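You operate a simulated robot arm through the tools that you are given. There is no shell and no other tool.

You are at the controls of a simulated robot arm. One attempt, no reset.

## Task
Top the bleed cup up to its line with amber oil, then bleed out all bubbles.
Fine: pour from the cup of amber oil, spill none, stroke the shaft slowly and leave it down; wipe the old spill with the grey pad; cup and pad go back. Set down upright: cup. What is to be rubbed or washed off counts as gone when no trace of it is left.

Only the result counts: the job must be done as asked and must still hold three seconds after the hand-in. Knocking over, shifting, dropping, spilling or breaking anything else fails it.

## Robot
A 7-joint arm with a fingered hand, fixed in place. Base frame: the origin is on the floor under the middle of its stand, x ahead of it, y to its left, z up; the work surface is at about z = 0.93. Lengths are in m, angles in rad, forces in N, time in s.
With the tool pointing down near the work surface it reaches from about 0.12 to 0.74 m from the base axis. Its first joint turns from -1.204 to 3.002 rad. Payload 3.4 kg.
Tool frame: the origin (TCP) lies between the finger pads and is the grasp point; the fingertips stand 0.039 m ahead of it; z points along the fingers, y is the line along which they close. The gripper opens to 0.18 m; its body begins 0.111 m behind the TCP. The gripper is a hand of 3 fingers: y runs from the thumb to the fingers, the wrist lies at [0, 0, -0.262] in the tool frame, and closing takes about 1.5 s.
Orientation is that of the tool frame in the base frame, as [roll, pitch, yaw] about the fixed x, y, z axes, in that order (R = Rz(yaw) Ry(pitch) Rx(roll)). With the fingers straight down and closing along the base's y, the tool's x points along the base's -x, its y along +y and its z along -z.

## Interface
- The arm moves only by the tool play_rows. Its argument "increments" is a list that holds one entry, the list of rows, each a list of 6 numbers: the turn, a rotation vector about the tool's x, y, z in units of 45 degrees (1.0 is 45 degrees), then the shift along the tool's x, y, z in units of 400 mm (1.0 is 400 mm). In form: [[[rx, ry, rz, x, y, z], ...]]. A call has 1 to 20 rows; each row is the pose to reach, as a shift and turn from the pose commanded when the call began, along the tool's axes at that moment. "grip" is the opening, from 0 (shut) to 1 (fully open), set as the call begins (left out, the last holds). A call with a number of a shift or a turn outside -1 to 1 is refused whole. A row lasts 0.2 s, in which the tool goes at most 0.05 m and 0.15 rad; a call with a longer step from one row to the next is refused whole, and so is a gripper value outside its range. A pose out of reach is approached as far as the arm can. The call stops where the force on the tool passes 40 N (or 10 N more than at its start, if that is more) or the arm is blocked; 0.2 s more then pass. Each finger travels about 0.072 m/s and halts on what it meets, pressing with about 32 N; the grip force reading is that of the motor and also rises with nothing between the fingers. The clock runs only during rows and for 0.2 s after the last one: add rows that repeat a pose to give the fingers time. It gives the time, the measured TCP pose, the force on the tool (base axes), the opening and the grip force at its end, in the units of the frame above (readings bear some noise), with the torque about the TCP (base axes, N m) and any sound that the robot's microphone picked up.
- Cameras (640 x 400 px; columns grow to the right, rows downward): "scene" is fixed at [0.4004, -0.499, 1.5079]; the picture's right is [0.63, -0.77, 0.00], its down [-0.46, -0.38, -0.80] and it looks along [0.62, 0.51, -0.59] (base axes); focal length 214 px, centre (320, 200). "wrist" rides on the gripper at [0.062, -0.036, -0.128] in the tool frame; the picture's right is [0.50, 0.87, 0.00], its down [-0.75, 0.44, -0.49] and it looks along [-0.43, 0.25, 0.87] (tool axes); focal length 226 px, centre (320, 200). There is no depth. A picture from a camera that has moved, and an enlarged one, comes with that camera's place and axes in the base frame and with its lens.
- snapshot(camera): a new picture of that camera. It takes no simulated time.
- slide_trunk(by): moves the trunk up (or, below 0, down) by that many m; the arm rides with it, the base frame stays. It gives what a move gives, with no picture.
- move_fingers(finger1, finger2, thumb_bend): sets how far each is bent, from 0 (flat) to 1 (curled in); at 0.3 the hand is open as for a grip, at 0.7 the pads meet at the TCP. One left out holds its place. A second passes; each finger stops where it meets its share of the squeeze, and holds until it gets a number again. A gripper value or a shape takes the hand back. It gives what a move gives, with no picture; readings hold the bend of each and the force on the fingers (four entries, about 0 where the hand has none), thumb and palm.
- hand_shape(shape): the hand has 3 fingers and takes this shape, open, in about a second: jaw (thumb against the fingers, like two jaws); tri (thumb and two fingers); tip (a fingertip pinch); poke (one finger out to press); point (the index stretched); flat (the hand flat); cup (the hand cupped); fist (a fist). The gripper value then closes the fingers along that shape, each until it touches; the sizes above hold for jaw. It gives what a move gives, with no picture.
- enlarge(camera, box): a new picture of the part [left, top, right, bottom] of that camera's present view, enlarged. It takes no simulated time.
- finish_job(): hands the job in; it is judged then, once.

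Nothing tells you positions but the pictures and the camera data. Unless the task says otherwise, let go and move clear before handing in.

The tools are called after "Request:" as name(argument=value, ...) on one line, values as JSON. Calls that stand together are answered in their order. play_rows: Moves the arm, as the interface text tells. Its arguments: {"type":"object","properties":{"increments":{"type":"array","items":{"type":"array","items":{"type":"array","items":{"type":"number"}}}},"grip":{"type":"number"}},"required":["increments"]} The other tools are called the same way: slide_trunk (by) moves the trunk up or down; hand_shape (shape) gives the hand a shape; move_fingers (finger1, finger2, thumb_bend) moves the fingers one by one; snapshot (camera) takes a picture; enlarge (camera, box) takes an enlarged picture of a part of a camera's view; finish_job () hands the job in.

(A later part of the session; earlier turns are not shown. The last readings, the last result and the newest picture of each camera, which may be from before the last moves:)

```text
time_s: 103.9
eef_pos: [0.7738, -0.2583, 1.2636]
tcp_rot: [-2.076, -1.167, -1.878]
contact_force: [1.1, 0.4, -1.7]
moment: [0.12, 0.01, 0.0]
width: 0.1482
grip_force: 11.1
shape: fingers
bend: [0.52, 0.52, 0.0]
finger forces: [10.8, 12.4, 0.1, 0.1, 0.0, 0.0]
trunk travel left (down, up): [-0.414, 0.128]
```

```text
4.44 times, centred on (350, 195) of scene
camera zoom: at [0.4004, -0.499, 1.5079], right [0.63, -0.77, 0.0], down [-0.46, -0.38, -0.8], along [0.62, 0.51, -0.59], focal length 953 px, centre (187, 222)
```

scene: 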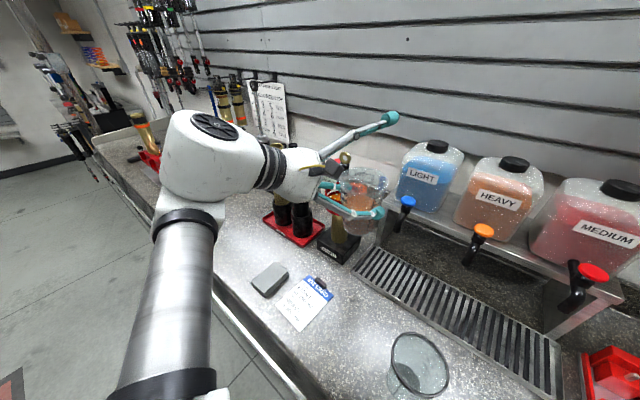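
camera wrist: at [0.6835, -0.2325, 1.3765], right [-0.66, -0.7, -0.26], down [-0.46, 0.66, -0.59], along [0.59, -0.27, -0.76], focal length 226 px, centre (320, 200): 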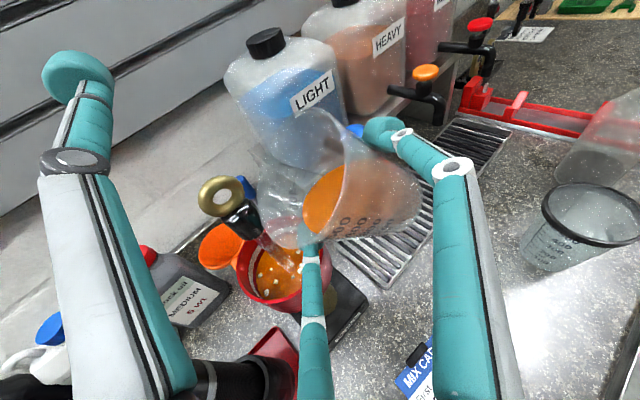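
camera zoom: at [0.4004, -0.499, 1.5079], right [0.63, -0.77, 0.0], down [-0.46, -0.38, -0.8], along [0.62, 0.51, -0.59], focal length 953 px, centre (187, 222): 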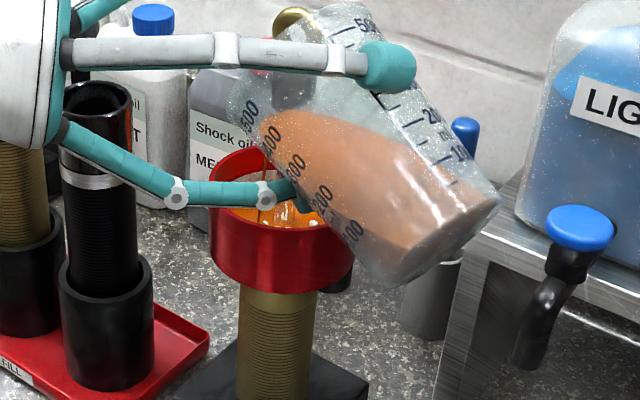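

Rising slowly; another 2° should bring it near mid-band.

Request:
play_rows(increments=[[[0, 0.0107, -0.0195, -0.0006, -0.0013, -0.0007], [0, 0.0214, -0.039, -0.0013, -0.0027, -0.0015], [0, 0.0214, -0.039, -0.0013, -0.0027, -0.0015], [0, 0.0214, -0.039, -0.0013, -0.0027, -0.0015], [0, 0.0214, -0.039, -0.0013, -0.0027, -0.0015], [0, 0.0214, -0.039, -0.0013, -0.0027, -0.0015], [0, 0.0214, -0.039, -0.0013, -0.0027, -0.0015], [0, 0.0214, -0.039, -0.0013, -0.0027, -0.0015], [0, 0.0214, -0.039, -0.0013, -0.0027, -0.0015], [0, 0.0214, -0.039, -0.0013, -0.0027, -0.0015], [0, 0.0214, -0.039, -0.0013, -0.0027, -0.0015], [0, 0.0214, -0.039, -0.0013, -0.0027, -0.0015], [0, 0.0214, -0.039, -0.0013, -0.0027, -0.0015], [0, 0.0214, -0.039, -0.0013, -0.0027, -0.0015], [0, 0.0214, -0.039, -0.0013, -0.0027, -0.0015], [0, 0.0214, -0.039, -0.0013, -0.0027, -0.0015]]])

Request:
enlarge(camera="wrist", box=[240, 215, 290, 255])

Request:
enlarge(camera="wrist", box=[200, 180, 340, 320])

```text
time_s: 107.3
eef_pos: [0.7739, -0.2584, 1.2641]
tcp_rot: [-2.078, -1.202, -1.876]
contact_force: [0.6, -0.3, -2.5]
moment: [0.07, 0.0, -0.01]
width: 0.1481
grip_force: 12.2
shape: fingers
bend: [0.52, 0.52, 0.0]
finger forces: [10.9, 12.3, 0.0, 0.0, 0.0, 0.0]
trunk travel left (down, up): [-0.414, 0.128]
```

```text
10.00 times, centred on (265, 235) of wrist
camera zoom: at [0.7043, -0.1665, 1.3568], right [-0.67, -0.72, 0.19], down [-0.57, 0.33, -0.75], along [0.48, -0.61, -0.63], focal length 2261 px, centre (870, -150)
```

zoom: 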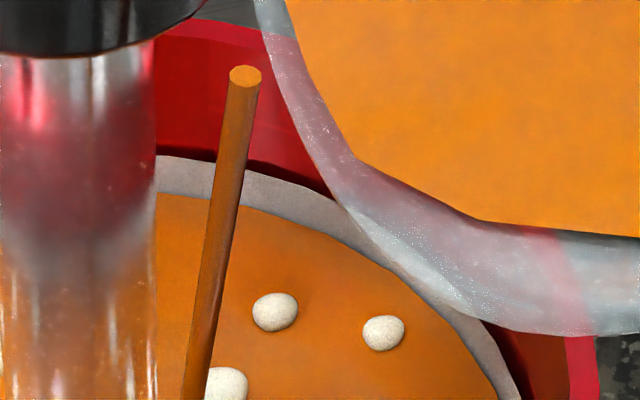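

```text
2.86 times, centred on (270, 250) of wrist
camera zoom: at [0.7043, -0.1665, 1.3568], right [-0.67, -0.72, 0.19], down [-0.57, 0.33, -0.75], along [0.48, -0.61, -0.63], focal length 646 px, centre (463, 57)
```

zoom: 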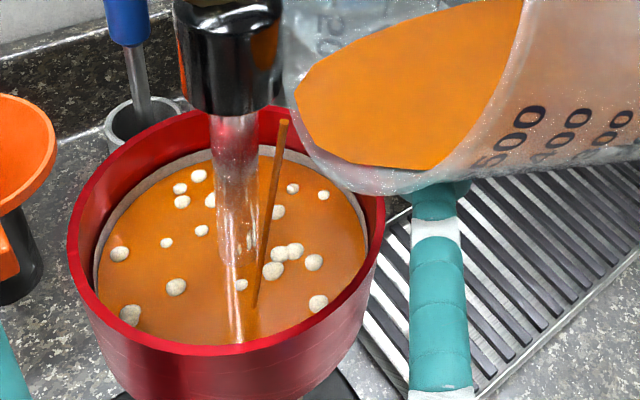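

About a third of the band is covered. I'll hold three more seconds, which should bring it to mid-band, then look again.

Request:
play_rows(increments=[[[0, 0, 0, 0, 0, 0], [0, 0, 0, 0, 0, 0], [0, 0, 0, 0, 0, 0], [0, 0, 0, 0, 0, 0], [0, 0, 0, 0, 0, 0], [0, 0, 0, 0, 0, 0], [0, 0, 0, 0, 0, 0], [0, 0, 0, 0, 0, 0], [0, 0, 0, 0, 0, 0], [0, 0, 0, 0, 0, 0]]])

Request:
enlarge(camera="wrist", box=[240, 215, 290, 255])

Request:
enlarge(camera="wrist", box=[210, 205, 270, 265])

```text
time_s: 109.5
eef_pos: [0.7745, -0.258, 1.2639]
tcp_rot: [-2.076, -1.203, -1.878]
contact_force: [0.2, 1.2, -1.5]
moment: [0.07, -0.01, -0.01]
width: 0.1479
grip_force: 10.8
shape: fingers
bend: [0.52, 0.52, 0.0]
finger forces: [10.8, 12.4, 0.1, 0.0, 0.0, 0.0]
trunk travel left (down, up): [-0.414, 0.128]
```

```text
10.00 times, centred on (265, 235) of wrist
camera zoom: at [0.7043, -0.1665, 1.3568], right [-0.67, -0.72, 0.19], down [-0.57, 0.33, -0.75], along [0.48, -0.61, -0.63], focal length 2261 px, centre (870, -150)
```

zoom: 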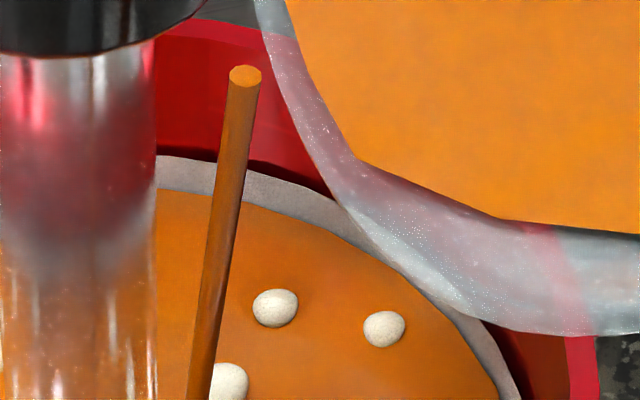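

```text
6.67 times, centred on (240, 235) of wrist
camera zoom: at [0.7043, -0.1665, 1.3568], right [-0.67, -0.72, 0.19], down [-0.57, 0.33, -0.75], along [0.48, -0.61, -0.63], focal length 1507 px, centre (853, -33)
```

zoom: 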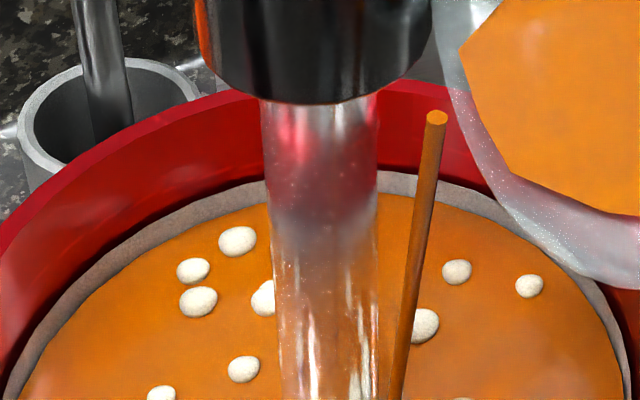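

Just under mid-band. I'll hold ~1.6 s more, then roll back quickly to stop the stream.

Request:
play_rows(increments=[[[0, 0, 0, 0, 0, 0], [0, 0, 0, 0, 0, 0], [0, 0, 0, 0, 0, 0], [0, 0, 0, 0, 0, 0], [0, 0, 0, 0, 0, 0], [0, 0, 0, 0, 0, 0], [0, 0, 0, 0, 0, 0], [0, -0.032, 0.0585, 0, 0, 0], [0, -0.075, 0.137, 0, 0, 0], [0, -0.1176, 0.2144, 0.001, 0.002, 0.001]]])

Request:
enlarge(camera="wrist", box=[200, 180, 340, 320])

Request:
enlarge(camera="scene", box=[310, 150, 390, 240])

```text
time_s: 111.7
eef_pos: [0.774, -0.2605, 1.2636]
tcp_rot: [-2.075, -1.009, -1.879]
contact_force: [-2.4, -4.2, -2.7]
moment: [-0.01, 0.1, -0.13]
width: 0.1482
grip_force: 12.9
shape: fingers
bend: [0.52, 0.51, 0.0]
finger forces: [12.9, 13.0, 0.0, 0.1, 0.0, 0.0]
trunk travel left (down, up): [-0.414, 0.128]
```

```text
2.86 times, centred on (270, 250) of wrist
camera zoom: at [0.6976, -0.1865, 1.3673], right [-0.67, -0.74, 0.02], down [-0.53, 0.46, -0.71], along [0.52, -0.49, -0.7], focal length 646 px, centre (463, 57)
```

zoom: 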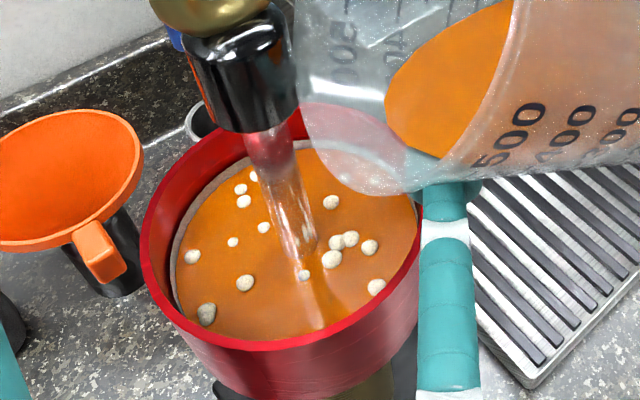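

```text
4.44 times, centred on (350, 195) of scene
camera zoom: at [0.4004, -0.499, 1.5079], right [0.63, -0.77, 0.0], down [-0.46, -0.38, -0.8], along [0.62, 0.51, -0.59], focal length 953 px, centre (187, 222)
```

zoom: 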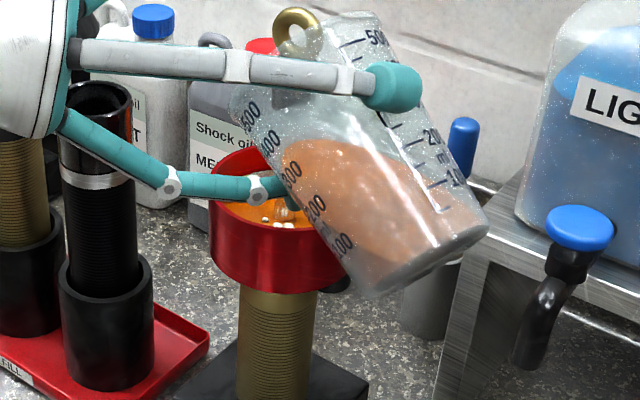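

The stream has stopped, but rolling back in place swung the lip against the shaft cap (4 N sideways). I'll move straight away from the shaft now.

Request:
play_rows(increments=[[[0, 0, 0, 0.01, 0.0139, 0.0076], [0, 0, 0, 0.02, 0.0278, 0.0153], [0, 0, 0, 0.03, 0.0417, 0.0229], [0, 0, 0, 0.04, 0.0556, 0.0305]]])

Request:
snapshot(camera="wrist")

Request:
enlarge(camera="scene", box=[300, 130, 420, 270])

```text
time_s: 112.7
eef_pos: [0.7652, -0.2866, 1.263]
tcp_rot: [-2.075, -1.01, -1.88]
contact_force: [0.1, -0.5, -1.5]
moment: [0.1, 0.03, 0.02]
width: 0.1476
grip_force: 11.6
shape: fingers
bend: [0.52, 0.51, 0.0]
finger forces: [10.7, 12.0, 0.0, 0.1, 0.1, 0.2]
trunk travel left (down, up): [-0.414, 0.128]
```

```text
taken
camera wrist: at [0.6892, -0.2137, 1.3672], right [-0.67, -0.74, 0.02], down [-0.53, 0.46, -0.71], along [0.52, -0.49, -0.7], focal length 226 px, centre (320, 200)
```

wrist: 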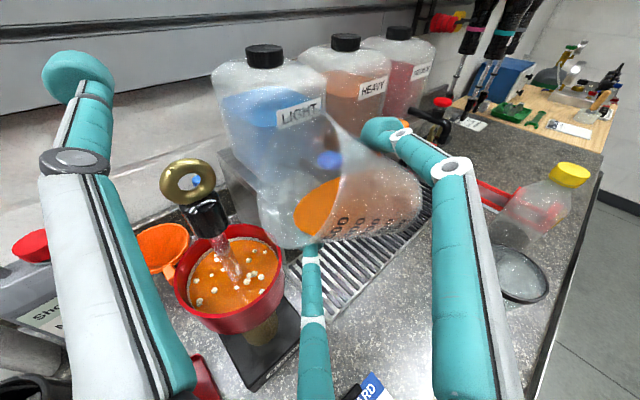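

```text
2.86 times, centred on (360, 200) of scene
camera zoom: at [0.4004, -0.499, 1.5079], right [0.63, -0.77, 0.0], down [-0.46, -0.38, -0.8], along [0.62, 0.51, -0.59], focal length 613 px, centre (206, 200)
```

zoom: 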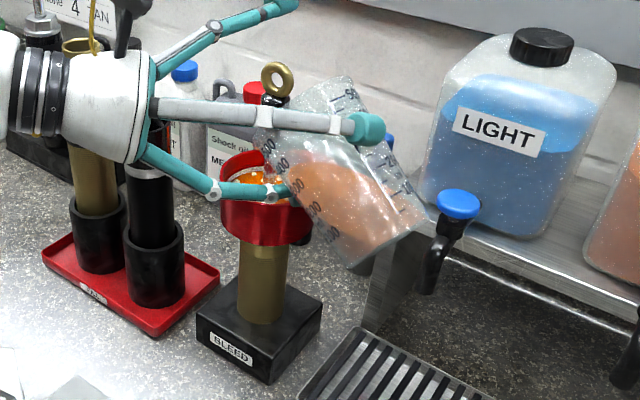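

Free of contact. I'll back away another 5 cm and roll the cup back upright.

Request:
play_rows(increments=[[[0, 0, 0, 0.0167, 0.0232, 0.0127], [0, 0, 0, 0.0333, 0.0464, 0.0255], [0, 0, 0, 0.05, 0.0695, 0.0382], [0, 0, 0, 0.0667, 0.0927, 0.0509], [0, -0.05, 0.091, 0.0667, 0.0927, 0.0509], [0, -0.105, 0.191, 0.0667, 0.0927, 0.0509], [0, -0.16, 0.291, 0.0667, 0.0927, 0.0509], [0, -0.215, 0.392, 0.0667, 0.0927, 0.0509], [0, -0.27, 0.492, 0.0667, 0.0927, 0.0509], [0, -0.309, 0.563, 0.0667, 0.0927, 0.0509]]])

Request:
play_rows(increments=[[[0, -0.05, 0.091, 0, 0, 0], [0, -0.105, 0.191, 0, 0, 0], [0, -0.16, 0.291, 0, 0, 0], [0, -0.215, 0.392, 0, 0, 0], [0, -0.27, 0.492, 0, 0, 0], [0, -0.309, 0.563, 0, 0, 0], [0, -0.309, 0.563, 0, 0, 0]]])

Request:
snapshot(camera="wrist")

Request:
enlarge(camera="scene", box=[300, 140, 400, 270])

Request:
enlarge(camera="wrist", box=[240, 90, 450, 260])

```text
time_s: 114.9
eef_pos: [0.7499, -0.3349, 1.2646]
tcp_rot: [-2.074, -0.504, -1.881]
contact_force: [0.4, -0.3, -1.2]
moment: [0.07, 0.04, 0.0]
width: 0.1475
grip_force: 11.5
shape: fingers
bend: [0.52, 0.51, 0.0]
finger forces: [11.1, 11.8, 0.0, 0.0, 0.0, 0.0]
trunk travel left (down, up): [-0.414, 0.128]
```

```text
time_s: 116.5
eef_pos: [0.7507, -0.3353, 1.263]
tcp_rot: [-2.072, 0.0, -1.882]
contact_force: [-0.5, 0.2, -2.8]
moment: [-0.01, 0.06, 0.0]
width: 0.1475
grip_force: 11.8
shape: fingers
bend: [0.52, 0.51, 0.0]
finger forces: [11.6, 11.5, 0.1, 0.0, 0.0, 0.0]
trunk travel left (down, up): [-0.414, 0.128]
```

```text
taken
camera wrist: at [0.6405, -0.3646, 1.3581], right [-0.55, -0.35, -0.76], down [-0.38, 0.91, -0.14], along [0.74, 0.21, -0.64], focal length 226 px, centre (320, 200)
```

wrist: 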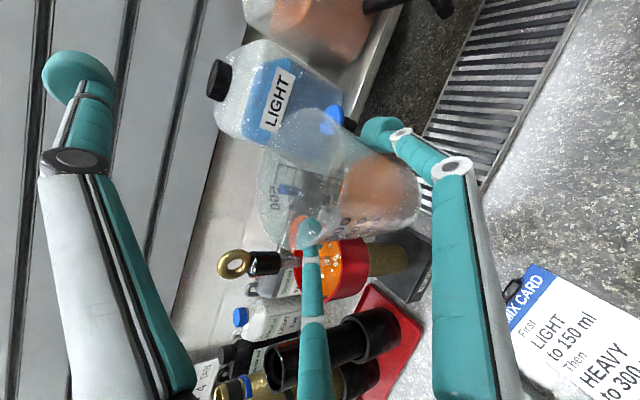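

```text
3.08 times, centred on (350, 205) of scene
camera zoom: at [0.4004, -0.499, 1.5079], right [0.63, -0.77, 0.0], down [-0.46, -0.38, -0.8], along [0.62, 0.51, -0.59], focal length 660 px, centre (228, 185)
```

zoom: 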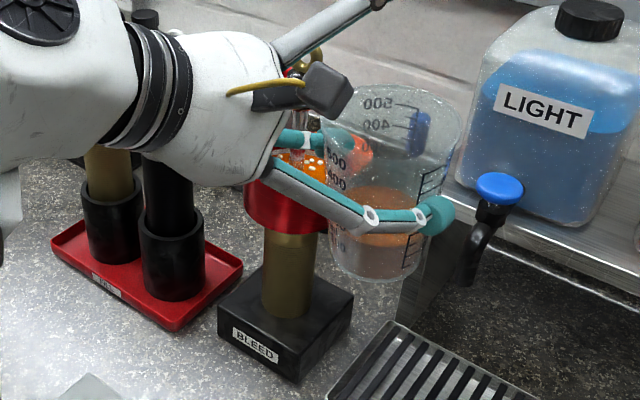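

```text
2.35 times, centred on (345, 175) of wrist
camera zoom: at [0.6405, -0.3646, 1.3581], right [-0.55, -0.35, -0.76], down [-0.38, 0.91, -0.14], along [0.74, 0.21, -0.64], focal length 532 px, centre (261, 259)
```

zoom: 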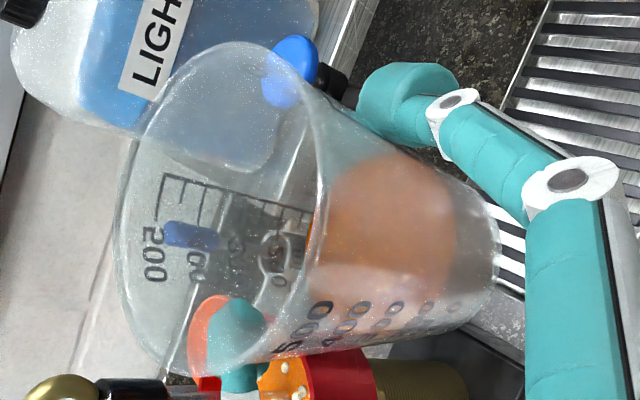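

The cup is upright again and the bleed block hasn't moved. I'll carry the cup back above its original spot by reversing the path.

Request:
play_rows(increments=[[[0, 0.04, 0.022, 0.0105, 0.0039, -0.0103], [0, 0.11, 0.06, 0.0289, 0.0108, -0.0284], [0, 0.2, 0.11, 0.0525, 0.0196, -0.0516], [0, 0.3, 0.165, 0.0787, 0.0295, -0.0773], [0, 0.4, 0.22, 0.105, 0.0393, -0.1031], [0, 0.5, 0.274, 0.1312, 0.0491, -0.1289], [0, 0.6, 0.329, 0.1574, 0.0589, -0.1547], [0, 0.7, 0.384, 0.1836, 0.0687, -0.1805], [0, 0.8, 0.439, 0.2099, 0.0785, -0.2062], [0, 0.88, 0.483, 0.2309, 0.0864, -0.2269], [0, 0.95, 0.521, 0.2492, 0.0933, -0.2449], [0, 0.993, 0.545, 0.2605, 0.0975, -0.256], [0, 0.993, 0.545, 0.2605, 0.0975, -0.256]]])

Request:
snapshot(camera="wrist")

Request:
snapshot(camera="scene")

Request:
enlarge(camera="scene", box=[318, 170, 368, 225])

```text
time_s: 119.3
eef_pos: [0.6128, -0.4011, 1.2797]
tcp_rot: [-2.073, -0.002, -2.772]
contact_force: [0.2, 0.3, -1.3]
moment: [0.02, 0.02, 0.01]
width: 0.1474
grip_force: 11.9
shape: fingers
bend: [0.52, 0.51, 0.0]
finger forces: [11.4, 11.4, 0.1, 0.1, 0.0, 0.0]
trunk travel left (down, up): [-0.414, 0.128]
```

```text
taken
camera wrist: at [0.5218, -0.3341, 1.3732], right [-0.62, 0.21, -0.76], down [0.47, 0.87, -0.15], along [0.63, -0.45, -0.64], focal length 226 px, centre (320, 200)
```

wrist: 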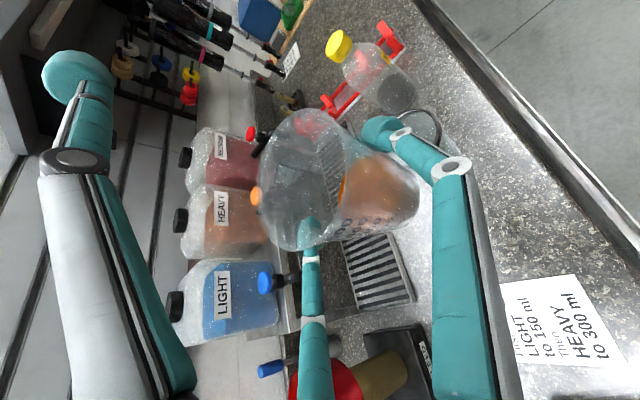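

```text
taken
```

scene: 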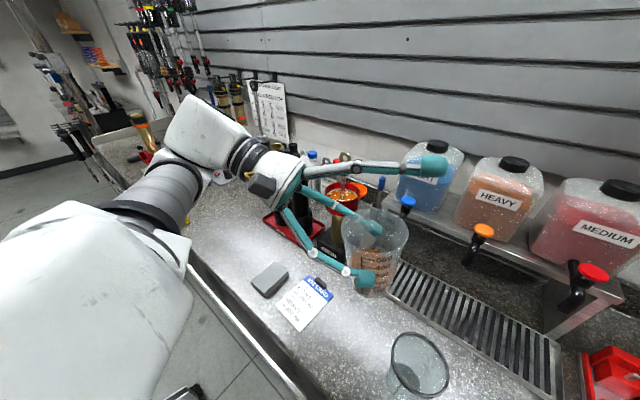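

```text
7.27 times, centred on (343, 198) of scene
camera zoom: at [0.4004, -0.499, 1.5079], right [0.63, -0.77, 0.0], down [-0.46, -0.38, -0.8], along [0.62, 0.51, -0.59], focal length 1560 px, centre (153, 218)
```

zoom: 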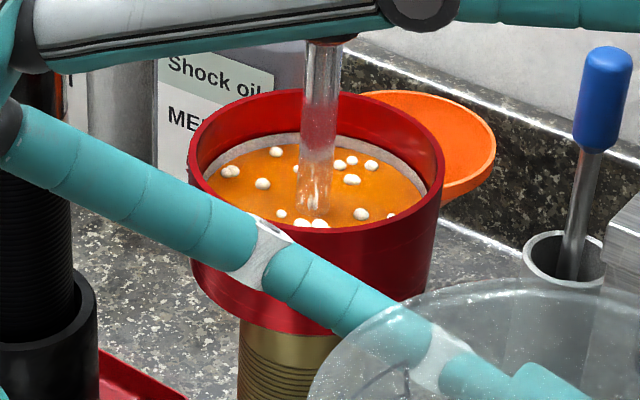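

From here the oil sits about mid-band in the bleed cup. Now I lower the cup to about 2 cm above the table to check its uprightness before setting down.

Request:
play_rows(increments=[[[0, 0, 0, 0, 0.035, 0.0192], [0, 0, 0, 0, 0.085, 0.0467], [0, 0, 0, 0, 0.14, 0.0768], [0, 0, 0, 0, 0.2, 0.1098], [0, 0, 0, 0, 0.26, 0.1427], [0, 0, 0, 0, 0.315, 0.1729], [0, 0, 0, 0, 0.365, 0.2003], [0, 0, 0, 0, 0.405, 0.2223], [0, 0, 0, 0, 0.435, 0.2388], [0, 0, 0, 0, 0.46, 0.2525], [0, 0, 0, 0, 0.46, 0.2525]]])

Request:
enlarge(camera="wrist", box=[240, 90, 450, 260])

Request:
enlarge(camera="scene", box=[330, 265, 420, 365])

Request:
enlarge(camera="scene", box=[318, 145, 368, 225])

```text
time_s: 121.7
eef_pos: [0.6163, -0.4027, 1.0702]
tcp_rot: [-2.073, -0.003, -2.771]
contact_force: [0.9, 1.1, -2.2]
moment: [0.0, 0.0, 0.0]
width: 0.1475
grip_force: 11.0
shape: fingers
bend: [0.52, 0.51, 0.0]
finger forces: [11.3, 11.3, 0.1, 0.0, 0.0, 0.1]
trunk travel left (down, up): [-0.414, 0.128]
```

```text
2.35 times, centred on (345, 175) of wrist
camera zoom: at [0.5232, -0.3351, 1.1636], right [-0.62, 0.21, -0.76], down [0.47, 0.87, -0.15], along [0.63, -0.45, -0.63], focal length 532 px, centre (261, 259)
```

zoom: 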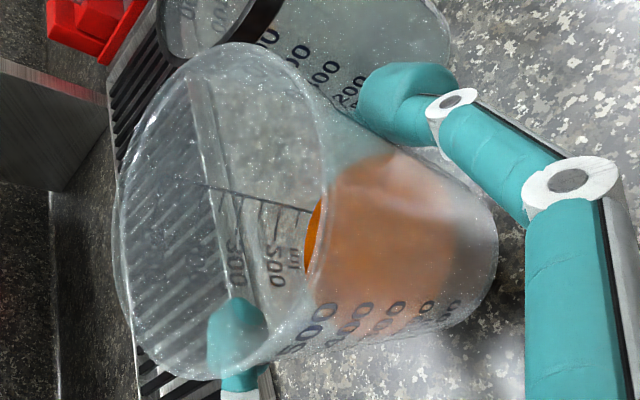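

```text
4.00 times, centred on (375, 315) of scene
camera zoom: at [0.4004, -0.499, 1.5079], right [0.63, -0.77, 0.0], down [-0.46, -0.38, -0.8], along [0.62, 0.51, -0.59], focal length 858 px, centre (100, -260)
```

zoom: 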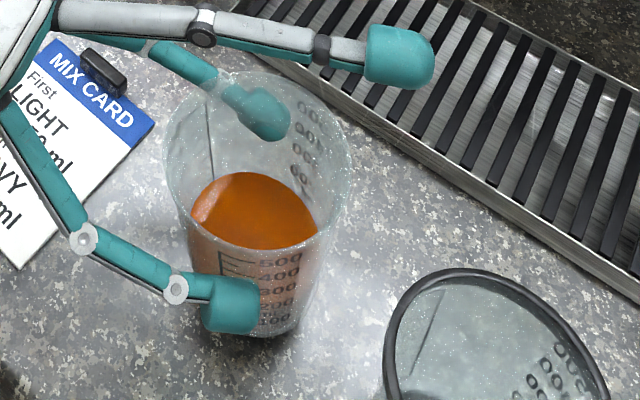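

```text
5.00 times, centred on (343, 185) of scene
camera zoom: at [0.4004, -0.499, 1.5079], right [0.63, -0.77, 0.0], down [-0.46, -0.38, -0.8], along [0.62, 0.51, -0.59], focal length 1072 px, centre (205, 275)
```

zoom: 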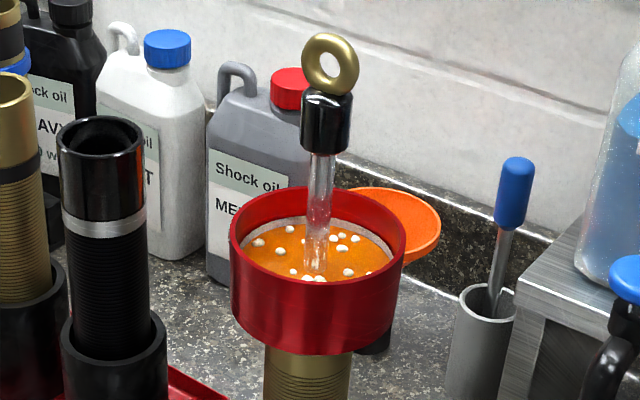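

The nudge against the cap turned the cup about 9° in the grip (top toward the palm). I'll pitch the hand down 8° to make it vertical again, then check.

Request:
play_rows(increments=[[[-0.045, 0, 0, 0, 0, 0], [-0.09, 0, 0, 0, 0, 0], [-0.135, 0, 0, 0, 0, 0], [-0.178, 0, 0, 0, 0, 0], [-0.178, 0, 0, 0, 0, 0]]])

Request:
enlarge(camera="wrist", box=[240, 90, 450, 260])

Request:
enlarge(camera="scene", box=[330, 265, 420, 365])

```text
time_s: 122.9
eef_pos: [0.6145, -0.4012, 1.0698]
tcp_rot: [-2.211, -0.004, -2.769]
contact_force: [0.5, 0.1, -1.6]
moment: [0.04, -0.01, 0.03]
width: 0.1475
grip_force: 11.4
shape: fingers
bend: [0.52, 0.51, 0.0]
finger forces: [11.4, 11.4, 0.1, 0.0, 0.0, 0.0]
trunk travel left (down, up): [-0.414, 0.128]
```

```text
2.35 times, centred on (345, 175) of wrist
camera zoom: at [0.5277, -0.3476, 1.1762], right [-0.66, 0.3, -0.69], down [0.47, 0.88, -0.06], along [0.6, -0.36, -0.72], focal length 532 px, centre (261, 259)
```

zoom: 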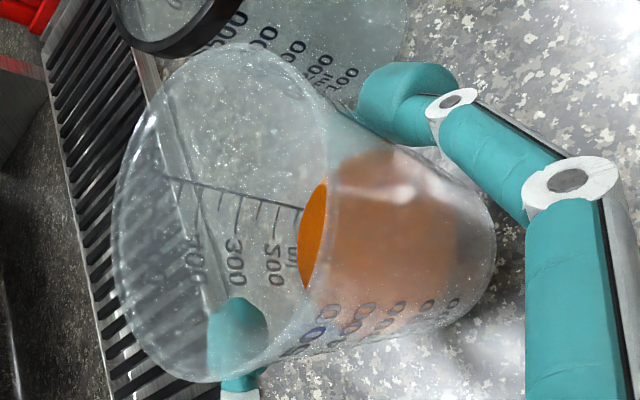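

```text
4.00 times, centred on (375, 315) of scene
camera zoom: at [0.4004, -0.499, 1.5079], right [0.63, -0.77, 0.0], down [-0.46, -0.38, -0.8], along [0.62, 0.51, -0.59], focal length 858 px, centre (100, -260)
```

zoom: 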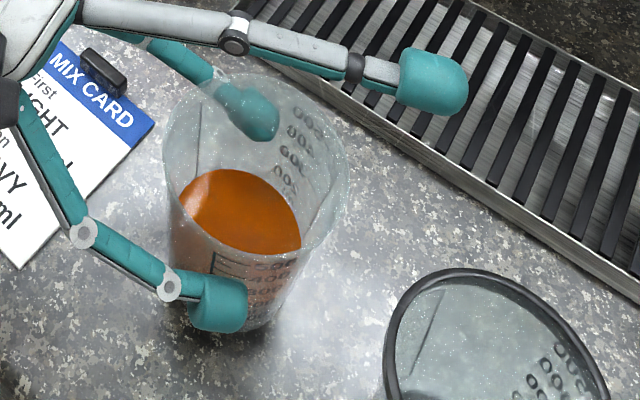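

The cup is vertical now. Lowering gently until it touches the table.

Request:
play_rows(increments=[[[0, 0, 0, 0, 0.012, 0.009], [0, 0, 0, 0, 0.024, 0.018], [0, 0, 0, 0, 0.034, 0.0254], [0, 0, 0, 0, 0.037, 0.0276], [0, 0, 0, 0, 0.037, 0.0276]]])

Request:
enlarge(camera="scene", box=[330, 265, 420, 365])

```text
time_s: 124.1
eef_pos: [0.6139, -0.4013, 1.0509]
tcp_rot: [-2.212, -0.002, -2.772]
contact_force: [-0.3, 0.4, -1.6]
moment: [0.06, 0.02, 0.01]
width: 0.1476
grip_force: 11.5
shape: fingers
bend: [0.52, 0.51, 0.0]
finger forces: [11.3, 11.4, 0.0, 0.0, 0.0, 0.0]
trunk travel left (down, up): [-0.414, 0.128]
```

```text
4.00 times, centred on (375, 315) of scene
camera zoom: at [0.4004, -0.499, 1.5079], right [0.63, -0.77, 0.0], down [-0.46, -0.38, -0.8], along [0.62, 0.51, -0.59], focal length 858 px, centre (100, -260)
```

zoom: 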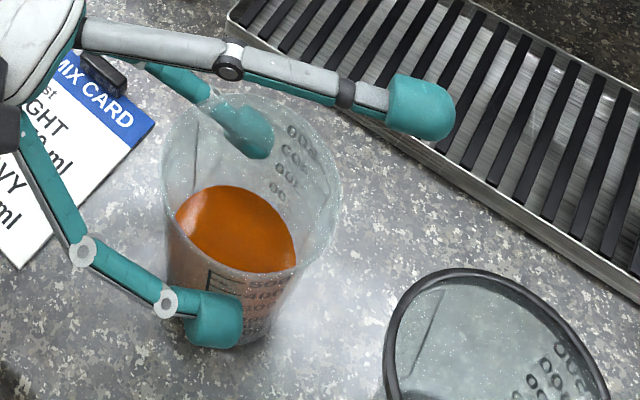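

Not touching yet. Continuing in ~2 mm steps and reading the force.

Request:
play_rows(increments=[[[0, 0, 0, 0, 0.003, 0.0022], [0, 0, 0, 0, 0.005, 0.0037], [0, 0, 0, 0, 0.005, 0.0037]]])

Request:
play_rows(increments=[[[0, 0, 0, 0, 0.003, 0.0022], [0, 0, 0, 0, 0.005, 0.0037], [0, 0, 0, 0, 0.005, 0.0037]]])

```text
time_s: 124.9
eef_pos: [0.6144, -0.4017, 1.0486]
tcp_rot: [-2.212, -0.003, -2.772]
contact_force: [-0.3, -0.3, -1.4]
moment: [0.05, 0.03, 0.0]
width: 0.1476
grip_force: 10.9
shape: fingers
bend: [0.52, 0.51, 0.0]
finger forces: [11.4, 11.4, 0.0, 0.0, 0.1, 0.0]
trunk travel left (down, up): [-0.414, 0.128]
```

```text
time_s: 125.7
eef_pos: [0.6156, -0.4012, 1.0464]
tcp_rot: [-2.212, -0.002, -2.772]
contact_force: [0.7, -0.2, -2.0]
moment: [0.03, 0.02, 0.0]
width: 0.1474
grip_force: 11.5
shape: fingers
bend: [0.52, 0.51, 0.0]
finger forces: [11.4, 11.5, 0.0, 0.1, 0.0, 0.0]
trunk travel left (down, up): [-0.414, 0.128]
```

Request:
play_rows(increments=[[[0, 0, 0, 0, 0.003, 0.0022], [0, 0, 0, 0, 0.005, 0.0037], [0, 0, 0, 0, 0.005, 0.0037]]])

Request:
play_rows(increments=[[[0, 0, 0, 0, 0.003, 0.0022], [0, 0, 0, 0, 0.005, 0.0037], [0, 0, 0, 0, 0.005, 0.0037]]])

Request:
enlarge(camera="scene", box=[330, 265, 420, 365])

```text
time_s: 126.5
eef_pos: [0.6149, -0.4017, 1.0439]
tcp_rot: [-2.211, -0.001, -2.771]
contact_force: [0.1, -0.2, 0.5]
moment: [-0.02, 0.02, 0.0]
width: 0.1472
grip_force: 11.3
shape: fingers
bend: [0.52, 0.52, 0.0]
finger forces: [11.2, 11.4, 0.0, 0.0, 0.0, 0.0]
trunk travel left (down, up): [-0.414, 0.128]
```

```text
time_s: 127.3
eef_pos: [0.6147, -0.4004, 1.0408]
tcp_rot: [-2.211, -0.003, -2.771]
contact_force: [-1.0, 1.5, 3.2]
moment: [-0.02, -0.02, 0.02]
width: 0.1454
grip_force: 11.5
shape: fingers
bend: [0.52, 0.52, 0.0]
finger forces: [11.5, 11.6, 0.0, 0.0, 0.0, 0.0]
trunk travel left (down, up): [-0.414, 0.128]
```

```text
4.00 times, centred on (375, 315) of scene
camera zoom: at [0.4004, -0.499, 1.5079], right [0.63, -0.77, 0.0], down [-0.46, -0.38, -0.8], along [0.62, 0.51, -0.59], focal length 858 px, centre (100, -260)
```

zoom: 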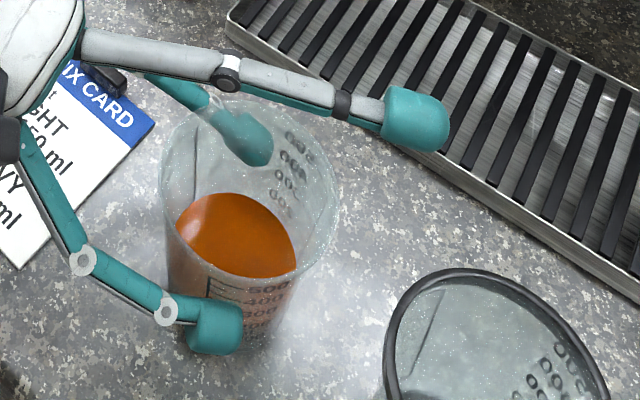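

The cup is on the table (net upward force 3 N). I raise 1.5 mm to relax, then open the fingers gently.

Request:
play_rows(increments=[[[0, 0, 0, 0, -0.003, -0.0022], [0, 0, 0, 0, -0.003, -0.0022]]])

Request:
move_fingers(finger1=0.55, finger2=0.55)

Request:
move_fingers(finger1=0.46, finger2=0.46)

Request:
enlarge(camera="scene", box=[330, 265, 420, 365])

Request:
snapshot(camera="wrist")

```text
time_s: 127.9
eef_pos: [0.6126, -0.4011, 1.0417]
tcp_rot: [-2.215, -0.003, -2.772]
contact_force: [-0.2, -0.2, 0.2]
moment: [-0.01, 0.03, -0.02]
width: 0.1457
grip_force: 12.1
shape: fingers
bend: [0.52, 0.52, 0.0]
finger forces: [11.8, 11.8, 0.1, 0.1, 0.1, 0.1]
trunk travel left (down, up): [-0.414, 0.128]
```

```text
time_s: 128.9
eef_pos: [0.6135, -0.4005, 1.0426]
tcp_rot: [-2.212, -0.001, -2.771]
contact_force: [0.4, -1.9, 4.9]
moment: [-0.19, -0.08, -0.01]
width: 0.1483
grip_force: 5.1
shape: fingers
bend: [0.52, 0.51, 0.0]
finger forces: [4.8, 5.1, 0.0, 0.0, 0.0, 0.0]
trunk travel left (down, up): [-0.414, 0.128]
```

```text
time_s: 129.9
eef_pos: [0.6139, -0.4006, 1.042]
tcp_rot: [-2.213, -0.001, -2.772]
contact_force: [-0.2, 0.0, 1.2]
moment: [0.0, 0.01, 0.02]
width: 0.1627
grip_force: 0.0
shape: fingers
bend: [0.46, 0.46, 0.0]
finger forces: [0.0, 0.1, 0.0, 0.0, 0.0, 0.1]
trunk travel left (down, up): [-0.414, 0.128]
```

```text
4.00 times, centred on (375, 315) of scene
camera zoom: at [0.4004, -0.499, 1.5079], right [0.63, -0.77, 0.0], down [-0.46, -0.38, -0.8], along [0.62, 0.51, -0.59], focal length 858 px, centre (100, -260)
```

zoom: 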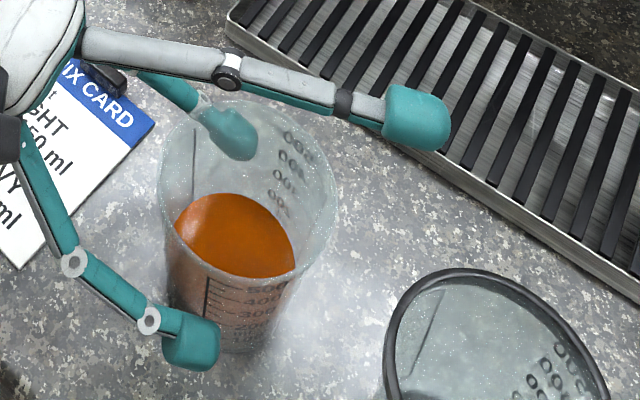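

```text
taken
camera wrist: at [0.5268, -0.3473, 1.1492], right [-0.65, 0.3, -0.69], down [0.47, 0.88, -0.06], along [0.6, -0.36, -0.72], focal length 226 px, centre (320, 200)
```

wrist: 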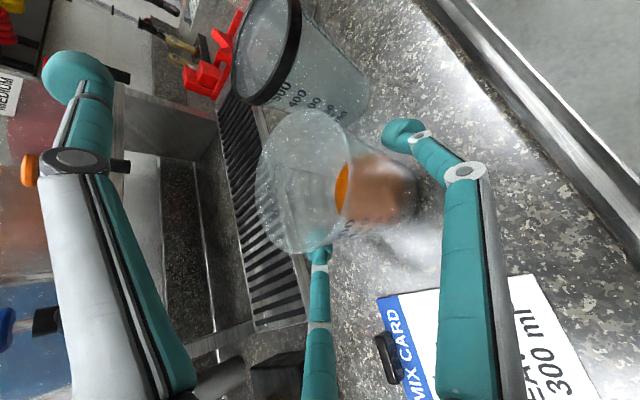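

The cup stands upright within about 3 mm of where it was. I'll open wider and retreat along the tool axis.

Request:
move_fingers(finger1=0.36, finger2=0.36)

Request:
play_rows(increments=[[[0, 0, 0, 0, 0, -0.03], [0, 0, 0, 0, 0, -0.08], [0, 0, 0, 0, 0, -0.15], [0, 0, 0, 0, 0, -0.24], [0, 0, 0, 0, 0, -0.34], [0, 0, 0, 0, 0, -0.44], [0, 0, 0, 0, 0, -0.54]]])

Request:
snapshot(camera="scene")

Request:
enlarge(camera="scene", box=[320, 150, 365, 225])

Request:
enlarge(camera="scene", box=[320, 178, 365, 208])

```text
time_s: 130.9
eef_pos: [0.6144, -0.4006, 1.0432]
tcp_rot: [-2.211, 0.0, -2.772]
contact_force: [0.2, 0.3, -0.3]
moment: [-0.01, 0.02, 0.06]
width: 0.1794
grip_force: 0.1
shape: fingers
bend: [0.36, 0.36, 0.0]
finger forces: [0.0, 0.1, 0.1, 0.0, 0.1, 0.0]
trunk travel left (down, up): [-0.414, 0.128]
```

```text
time_s: 132.5
eef_pos: [0.5489, -0.2354, 1.172]
tcp_rot: [-2.21, -0.002, -2.772]
contact_force: [-0.7, 0.1, -0.2]
moment: [0.0, -0.01, -0.06]
width: 0.1794
grip_force: 0.0
shape: fingers
bend: [0.36, 0.36, 0.0]
finger forces: [0.0, 0.0, 0.0, 0.0, 0.1, 0.1]
trunk travel left (down, up): [-0.414, 0.128]
```

```text
taken
```

scene: 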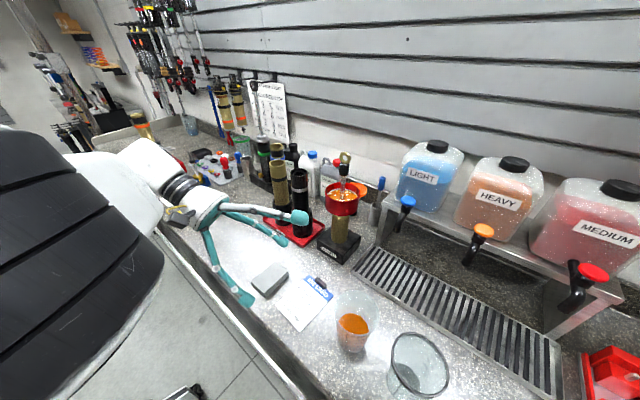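

```text
5.33 times, centred on (342, 188) of scene
camera zoom: at [0.4004, -0.499, 1.5079], right [0.63, -0.77, 0.0], down [-0.46, -0.38, -0.8], along [0.62, 0.51, -0.59], focal length 1144 px, centre (200, 267)
```

zoom: 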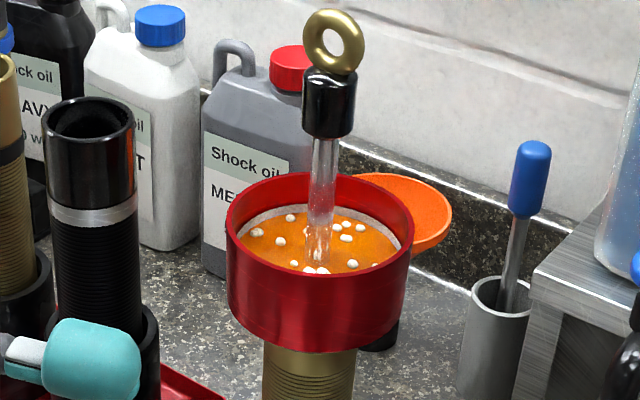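

```text
13.33 times, centred on (342, 193) of scene
camera zoom: at [0.4004, -0.499, 1.5079], right [0.63, -0.77, 0.0], down [-0.46, -0.38, -0.8], along [0.62, 0.51, -0.59], focal length 2860 px, centre (20, 293)
```

zoom: 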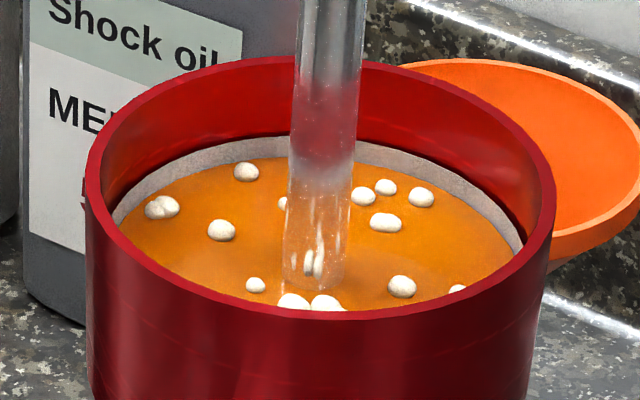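

Level looks right: about half the white band is covered, and the cup stands back in its place. Now for the bleeding: I raise the hand, bring it to jaw shape and turn it to point down.

Request:
play_rows(increments=[[[0, 0, 0, 0, -0.04, -0.03], [0, 0, 0, 0, -0.11, -0.082], [0, 0, 0, 0, -0.19, -0.141], [0, 0, 0, 0, -0.27, -0.201], [0, 0, 0, 0, -0.35, -0.26], [0, 0, 0, 0, -0.42, -0.3125], [0, 0, 0, 0, -0.461, -0.343]]])

Request:
play_rows(increments=[[[-0.167, 0, 0, 0, 0, 0], [-0.333, 0, 0, 0, 0, 0], [-0.5, 0, 0, 0, 0, 0], [-0.667, 0, 0, 0, 0, 0], [-0.833, 0, 0, 0, 0, 0], [-1.0, 0, 0, 0, 0, 0]]], grip=0.5)

Request:
snapshot(camera="wrist")

Request:
snapshot(camera="scene")

```text
time_s: 134.1
eef_pos: [0.552, -0.2376, 1.4033]
tcp_rot: [-2.213, -0.002, -2.772]
contact_force: [-0.9, 0.1, -0.9]
moment: [0.0, -0.01, -0.01]
width: 0.1796
grip_force: 0.1
shape: fingers
bend: [0.36, 0.36, 0.0]
finger forces: [0.0, 0.0, 0.0, 0.0, 0.0, 0.1]
trunk travel left (down, up): [-0.414, 0.128]
```

```text
time_s: 135.5
eef_pos: [0.5528, -0.2409, 1.4017]
tcp_rot: [-3.003, -0.001, -2.772]
contact_force: [0.0, 0.5, -0.6]
moment: [-0.01, 0.0, 0.02]
width: 0.0908
grip_force: 0.1
shape: jaw
bend: [0.71, 0.71, 0.72]
finger forces: [0.0, 0.1, 0.1, 0.0, 0.0, 0.0]
trunk travel left (down, up): [-0.414, 0.128]
```

```text
taken
camera wrist: at [0.5015, -0.2791, 1.5338], right [-0.78, 0.62, -0.12], down [0.52, 0.74, 0.42], along [0.35, 0.27, -0.9], focal length 226 px, centre (320, 200)
```

wrist: 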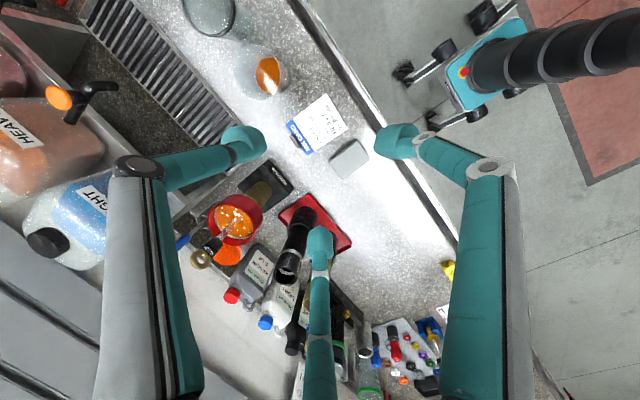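

```text
taken
```

scene: 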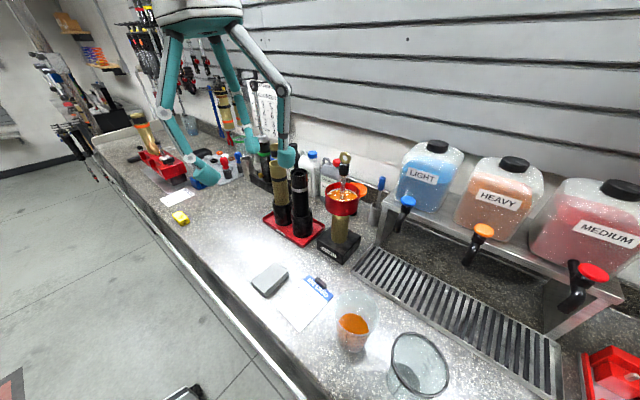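

Hand is nearly vertical in jaw shape. I'll swing it toward the bleed cup at height 1.42 and test reach over the shaft.

Request:
play_rows(increments=[[[0, -0.0205, -0.147, -0.0795, -0.023, -0.005], [0, -0.041, -0.294, -0.159, -0.046, -0.0103], [0, -0.0615, -0.441, -0.2384, -0.069, -0.0155], [0, -0.082, -0.588, -0.3179, -0.092, -0.0207], [0, -0.1026, -0.7356, -0.3973, -0.115, -0.0258], [0, -0.1231, -0.8827, -0.4768, -0.138, -0.031]]])

Request:
snapshot(camera="wrist")

Request:
snapshot(camera="scene")

```text
time_s: 136.9
eef_pos: [0.7118, -0.2212, 1.4223]
tcp_rot: [-2.998, -0.004, -2.098]
contact_force: [-0.2, 0.8, 0.1]
moment: [-0.02, 0.01, 0.04]
width: 0.0908
grip_force: 0.0
shape: jaw
bend: [0.71, 0.71, 0.72]
finger forces: [0.0, 0.0, 0.0, 0.0, 0.1, 0.1]
out of reach, approached as far as the arm can: row 5, 6
trunk travel left (down, up): [-0.414, 0.128]
```

```text
taken
camera wrist: at [0.6968, -0.2824, 1.5555], right [-0.99, 0.0, -0.12], down [-0.05, 0.91, 0.42], along [0.11, 0.42, -0.9], focal length 226 px, centre (320, 200)
```

wrist: 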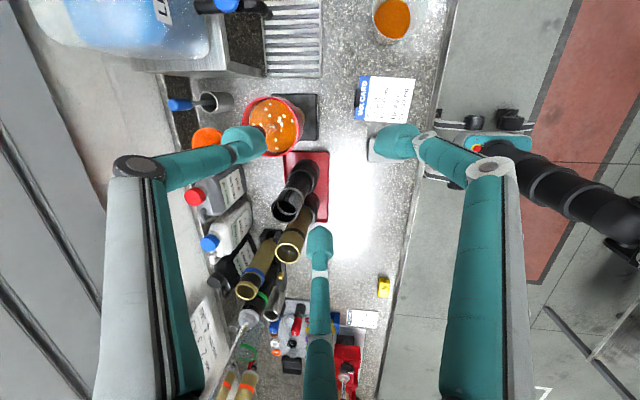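

```text
taken
```

scene: 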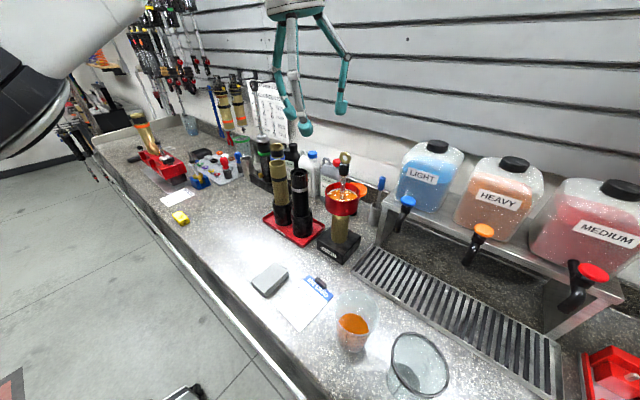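

That vertical reach is too far, so I'll use a hand tilted 30° outward with the thumb on the far side, which keeps the wrist closer in. First I tilt while drawing back slightly.

Request:
play_rows(increments=[[[0.08, 0, 0, 0.01, 0.03, -0.004], [0.16, 0, 0, 0.02, 0.06, -0.0085], [0.24, 0, 0, 0.03, 0.09, -0.013], [0.32, 0, 0, 0.041, 0.1195, -0.017], [0.4, 0, 0, 0.041, 0.1195, -0.017], [0.484, 0, 0, 0.041, 0.1195, -0.017]]], grip=0.62)

Request:
snapshot(camera="wrist")

```text
time_s: 138.3
eef_pos: [0.6597, -0.2152, 1.4182]
tcp_rot: [-2.618, -0.004, -2.07]
contact_force: [-0.6, -0.7, -0.1]
moment: [0.01, 0.01, 0.01]
width: 0.111
grip_force: 0.1
shape: jaw
bend: [0.68, 0.68, 0.68]
finger forces: [0.0, 0.0, 0.0, 0.0, 0.1, 0.0]
trunk travel left (down, up): [-0.414, 0.128]
```

```text
taken
camera wrist: at [0.6021, -0.2538, 1.5477], right [-0.9, -0.08, -0.43], down [-0.18, 0.96, 0.21], along [0.4, 0.27, -0.88], focal length 226 px, centre (320, 200)
```

wrist: 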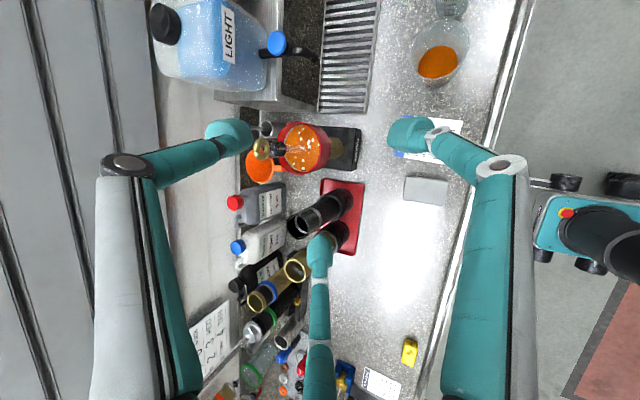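

Tilt is now 30°. Moving to the pre-grasp point on the approach line to the shaft cap, with the last bit of yaw.

Request:
play_rows(increments=[[[0, -0.0293, -0.0507, -0.0263, -0.0229, 0.0461], [0, -0.0586, -0.1014, -0.0526, -0.0457, 0.0922], [0, -0.0878, -0.1522, -0.0789, -0.0686, 0.1383], [0, -0.1171, -0.2029, -0.1052, -0.0914, 0.1844], [0, -0.1464, -0.2536, -0.1315, -0.1143, 0.2305], [0, -0.1464, -0.2536, -0.1315, -0.1143, 0.2305]]])

Request:
snapshot(camera="wrist")

Request:
enlarge(camera="scene", box=[260, 60, 420, 230])

```text
time_s: 139.7
eef_pos: [0.7573, -0.209, 1.3601]
tcp_rot: [-2.62, -0.004, -1.84]
contact_force: [0.8, -0.1, -0.4]
moment: [0.01, -0.03, -0.01]
width: 0.1114
grip_force: 0.0
shape: jaw
bend: [0.68, 0.68, 0.68]
finger forces: [0.0, 0.0, 0.0, 0.0, 0.0, 0.0]
trunk travel left (down, up): [-0.414, 0.128]
```

```text
taken
camera wrist: at [0.7103, -0.2602, 1.4911], right [-0.86, -0.28, -0.43], down [-0.4, 0.89, 0.21], along [0.33, 0.35, -0.88], focal length 226 px, centre (320, 200)
```

wrist: 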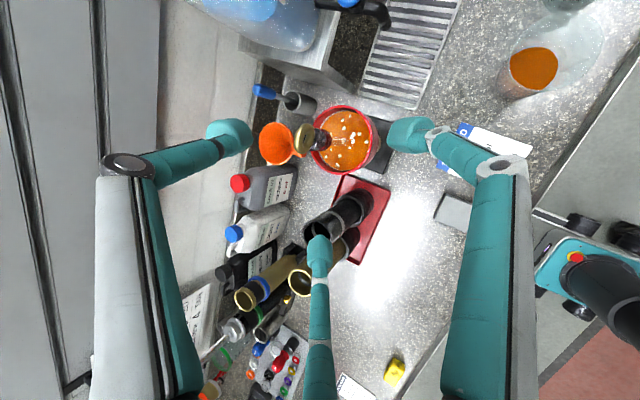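

```text
2.35 times, centred on (340, 145) of scene
camera zoom: at [0.4004, -0.499, 1.5079], right [0.63, -0.77, 0.0], down [-0.46, -0.38, -0.8], along [0.62, 0.51, -0.59], focal length 505 px, centre (273, 329)
```

zoom: 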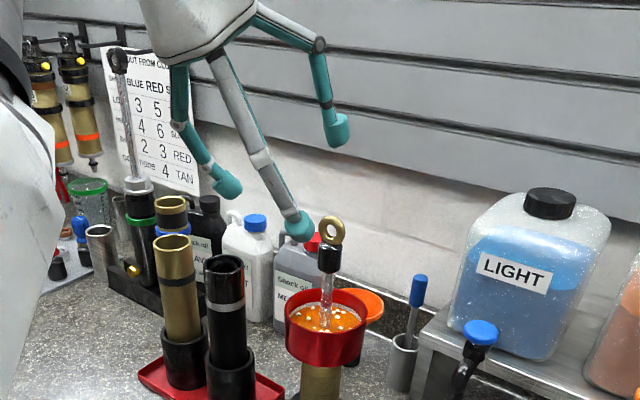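

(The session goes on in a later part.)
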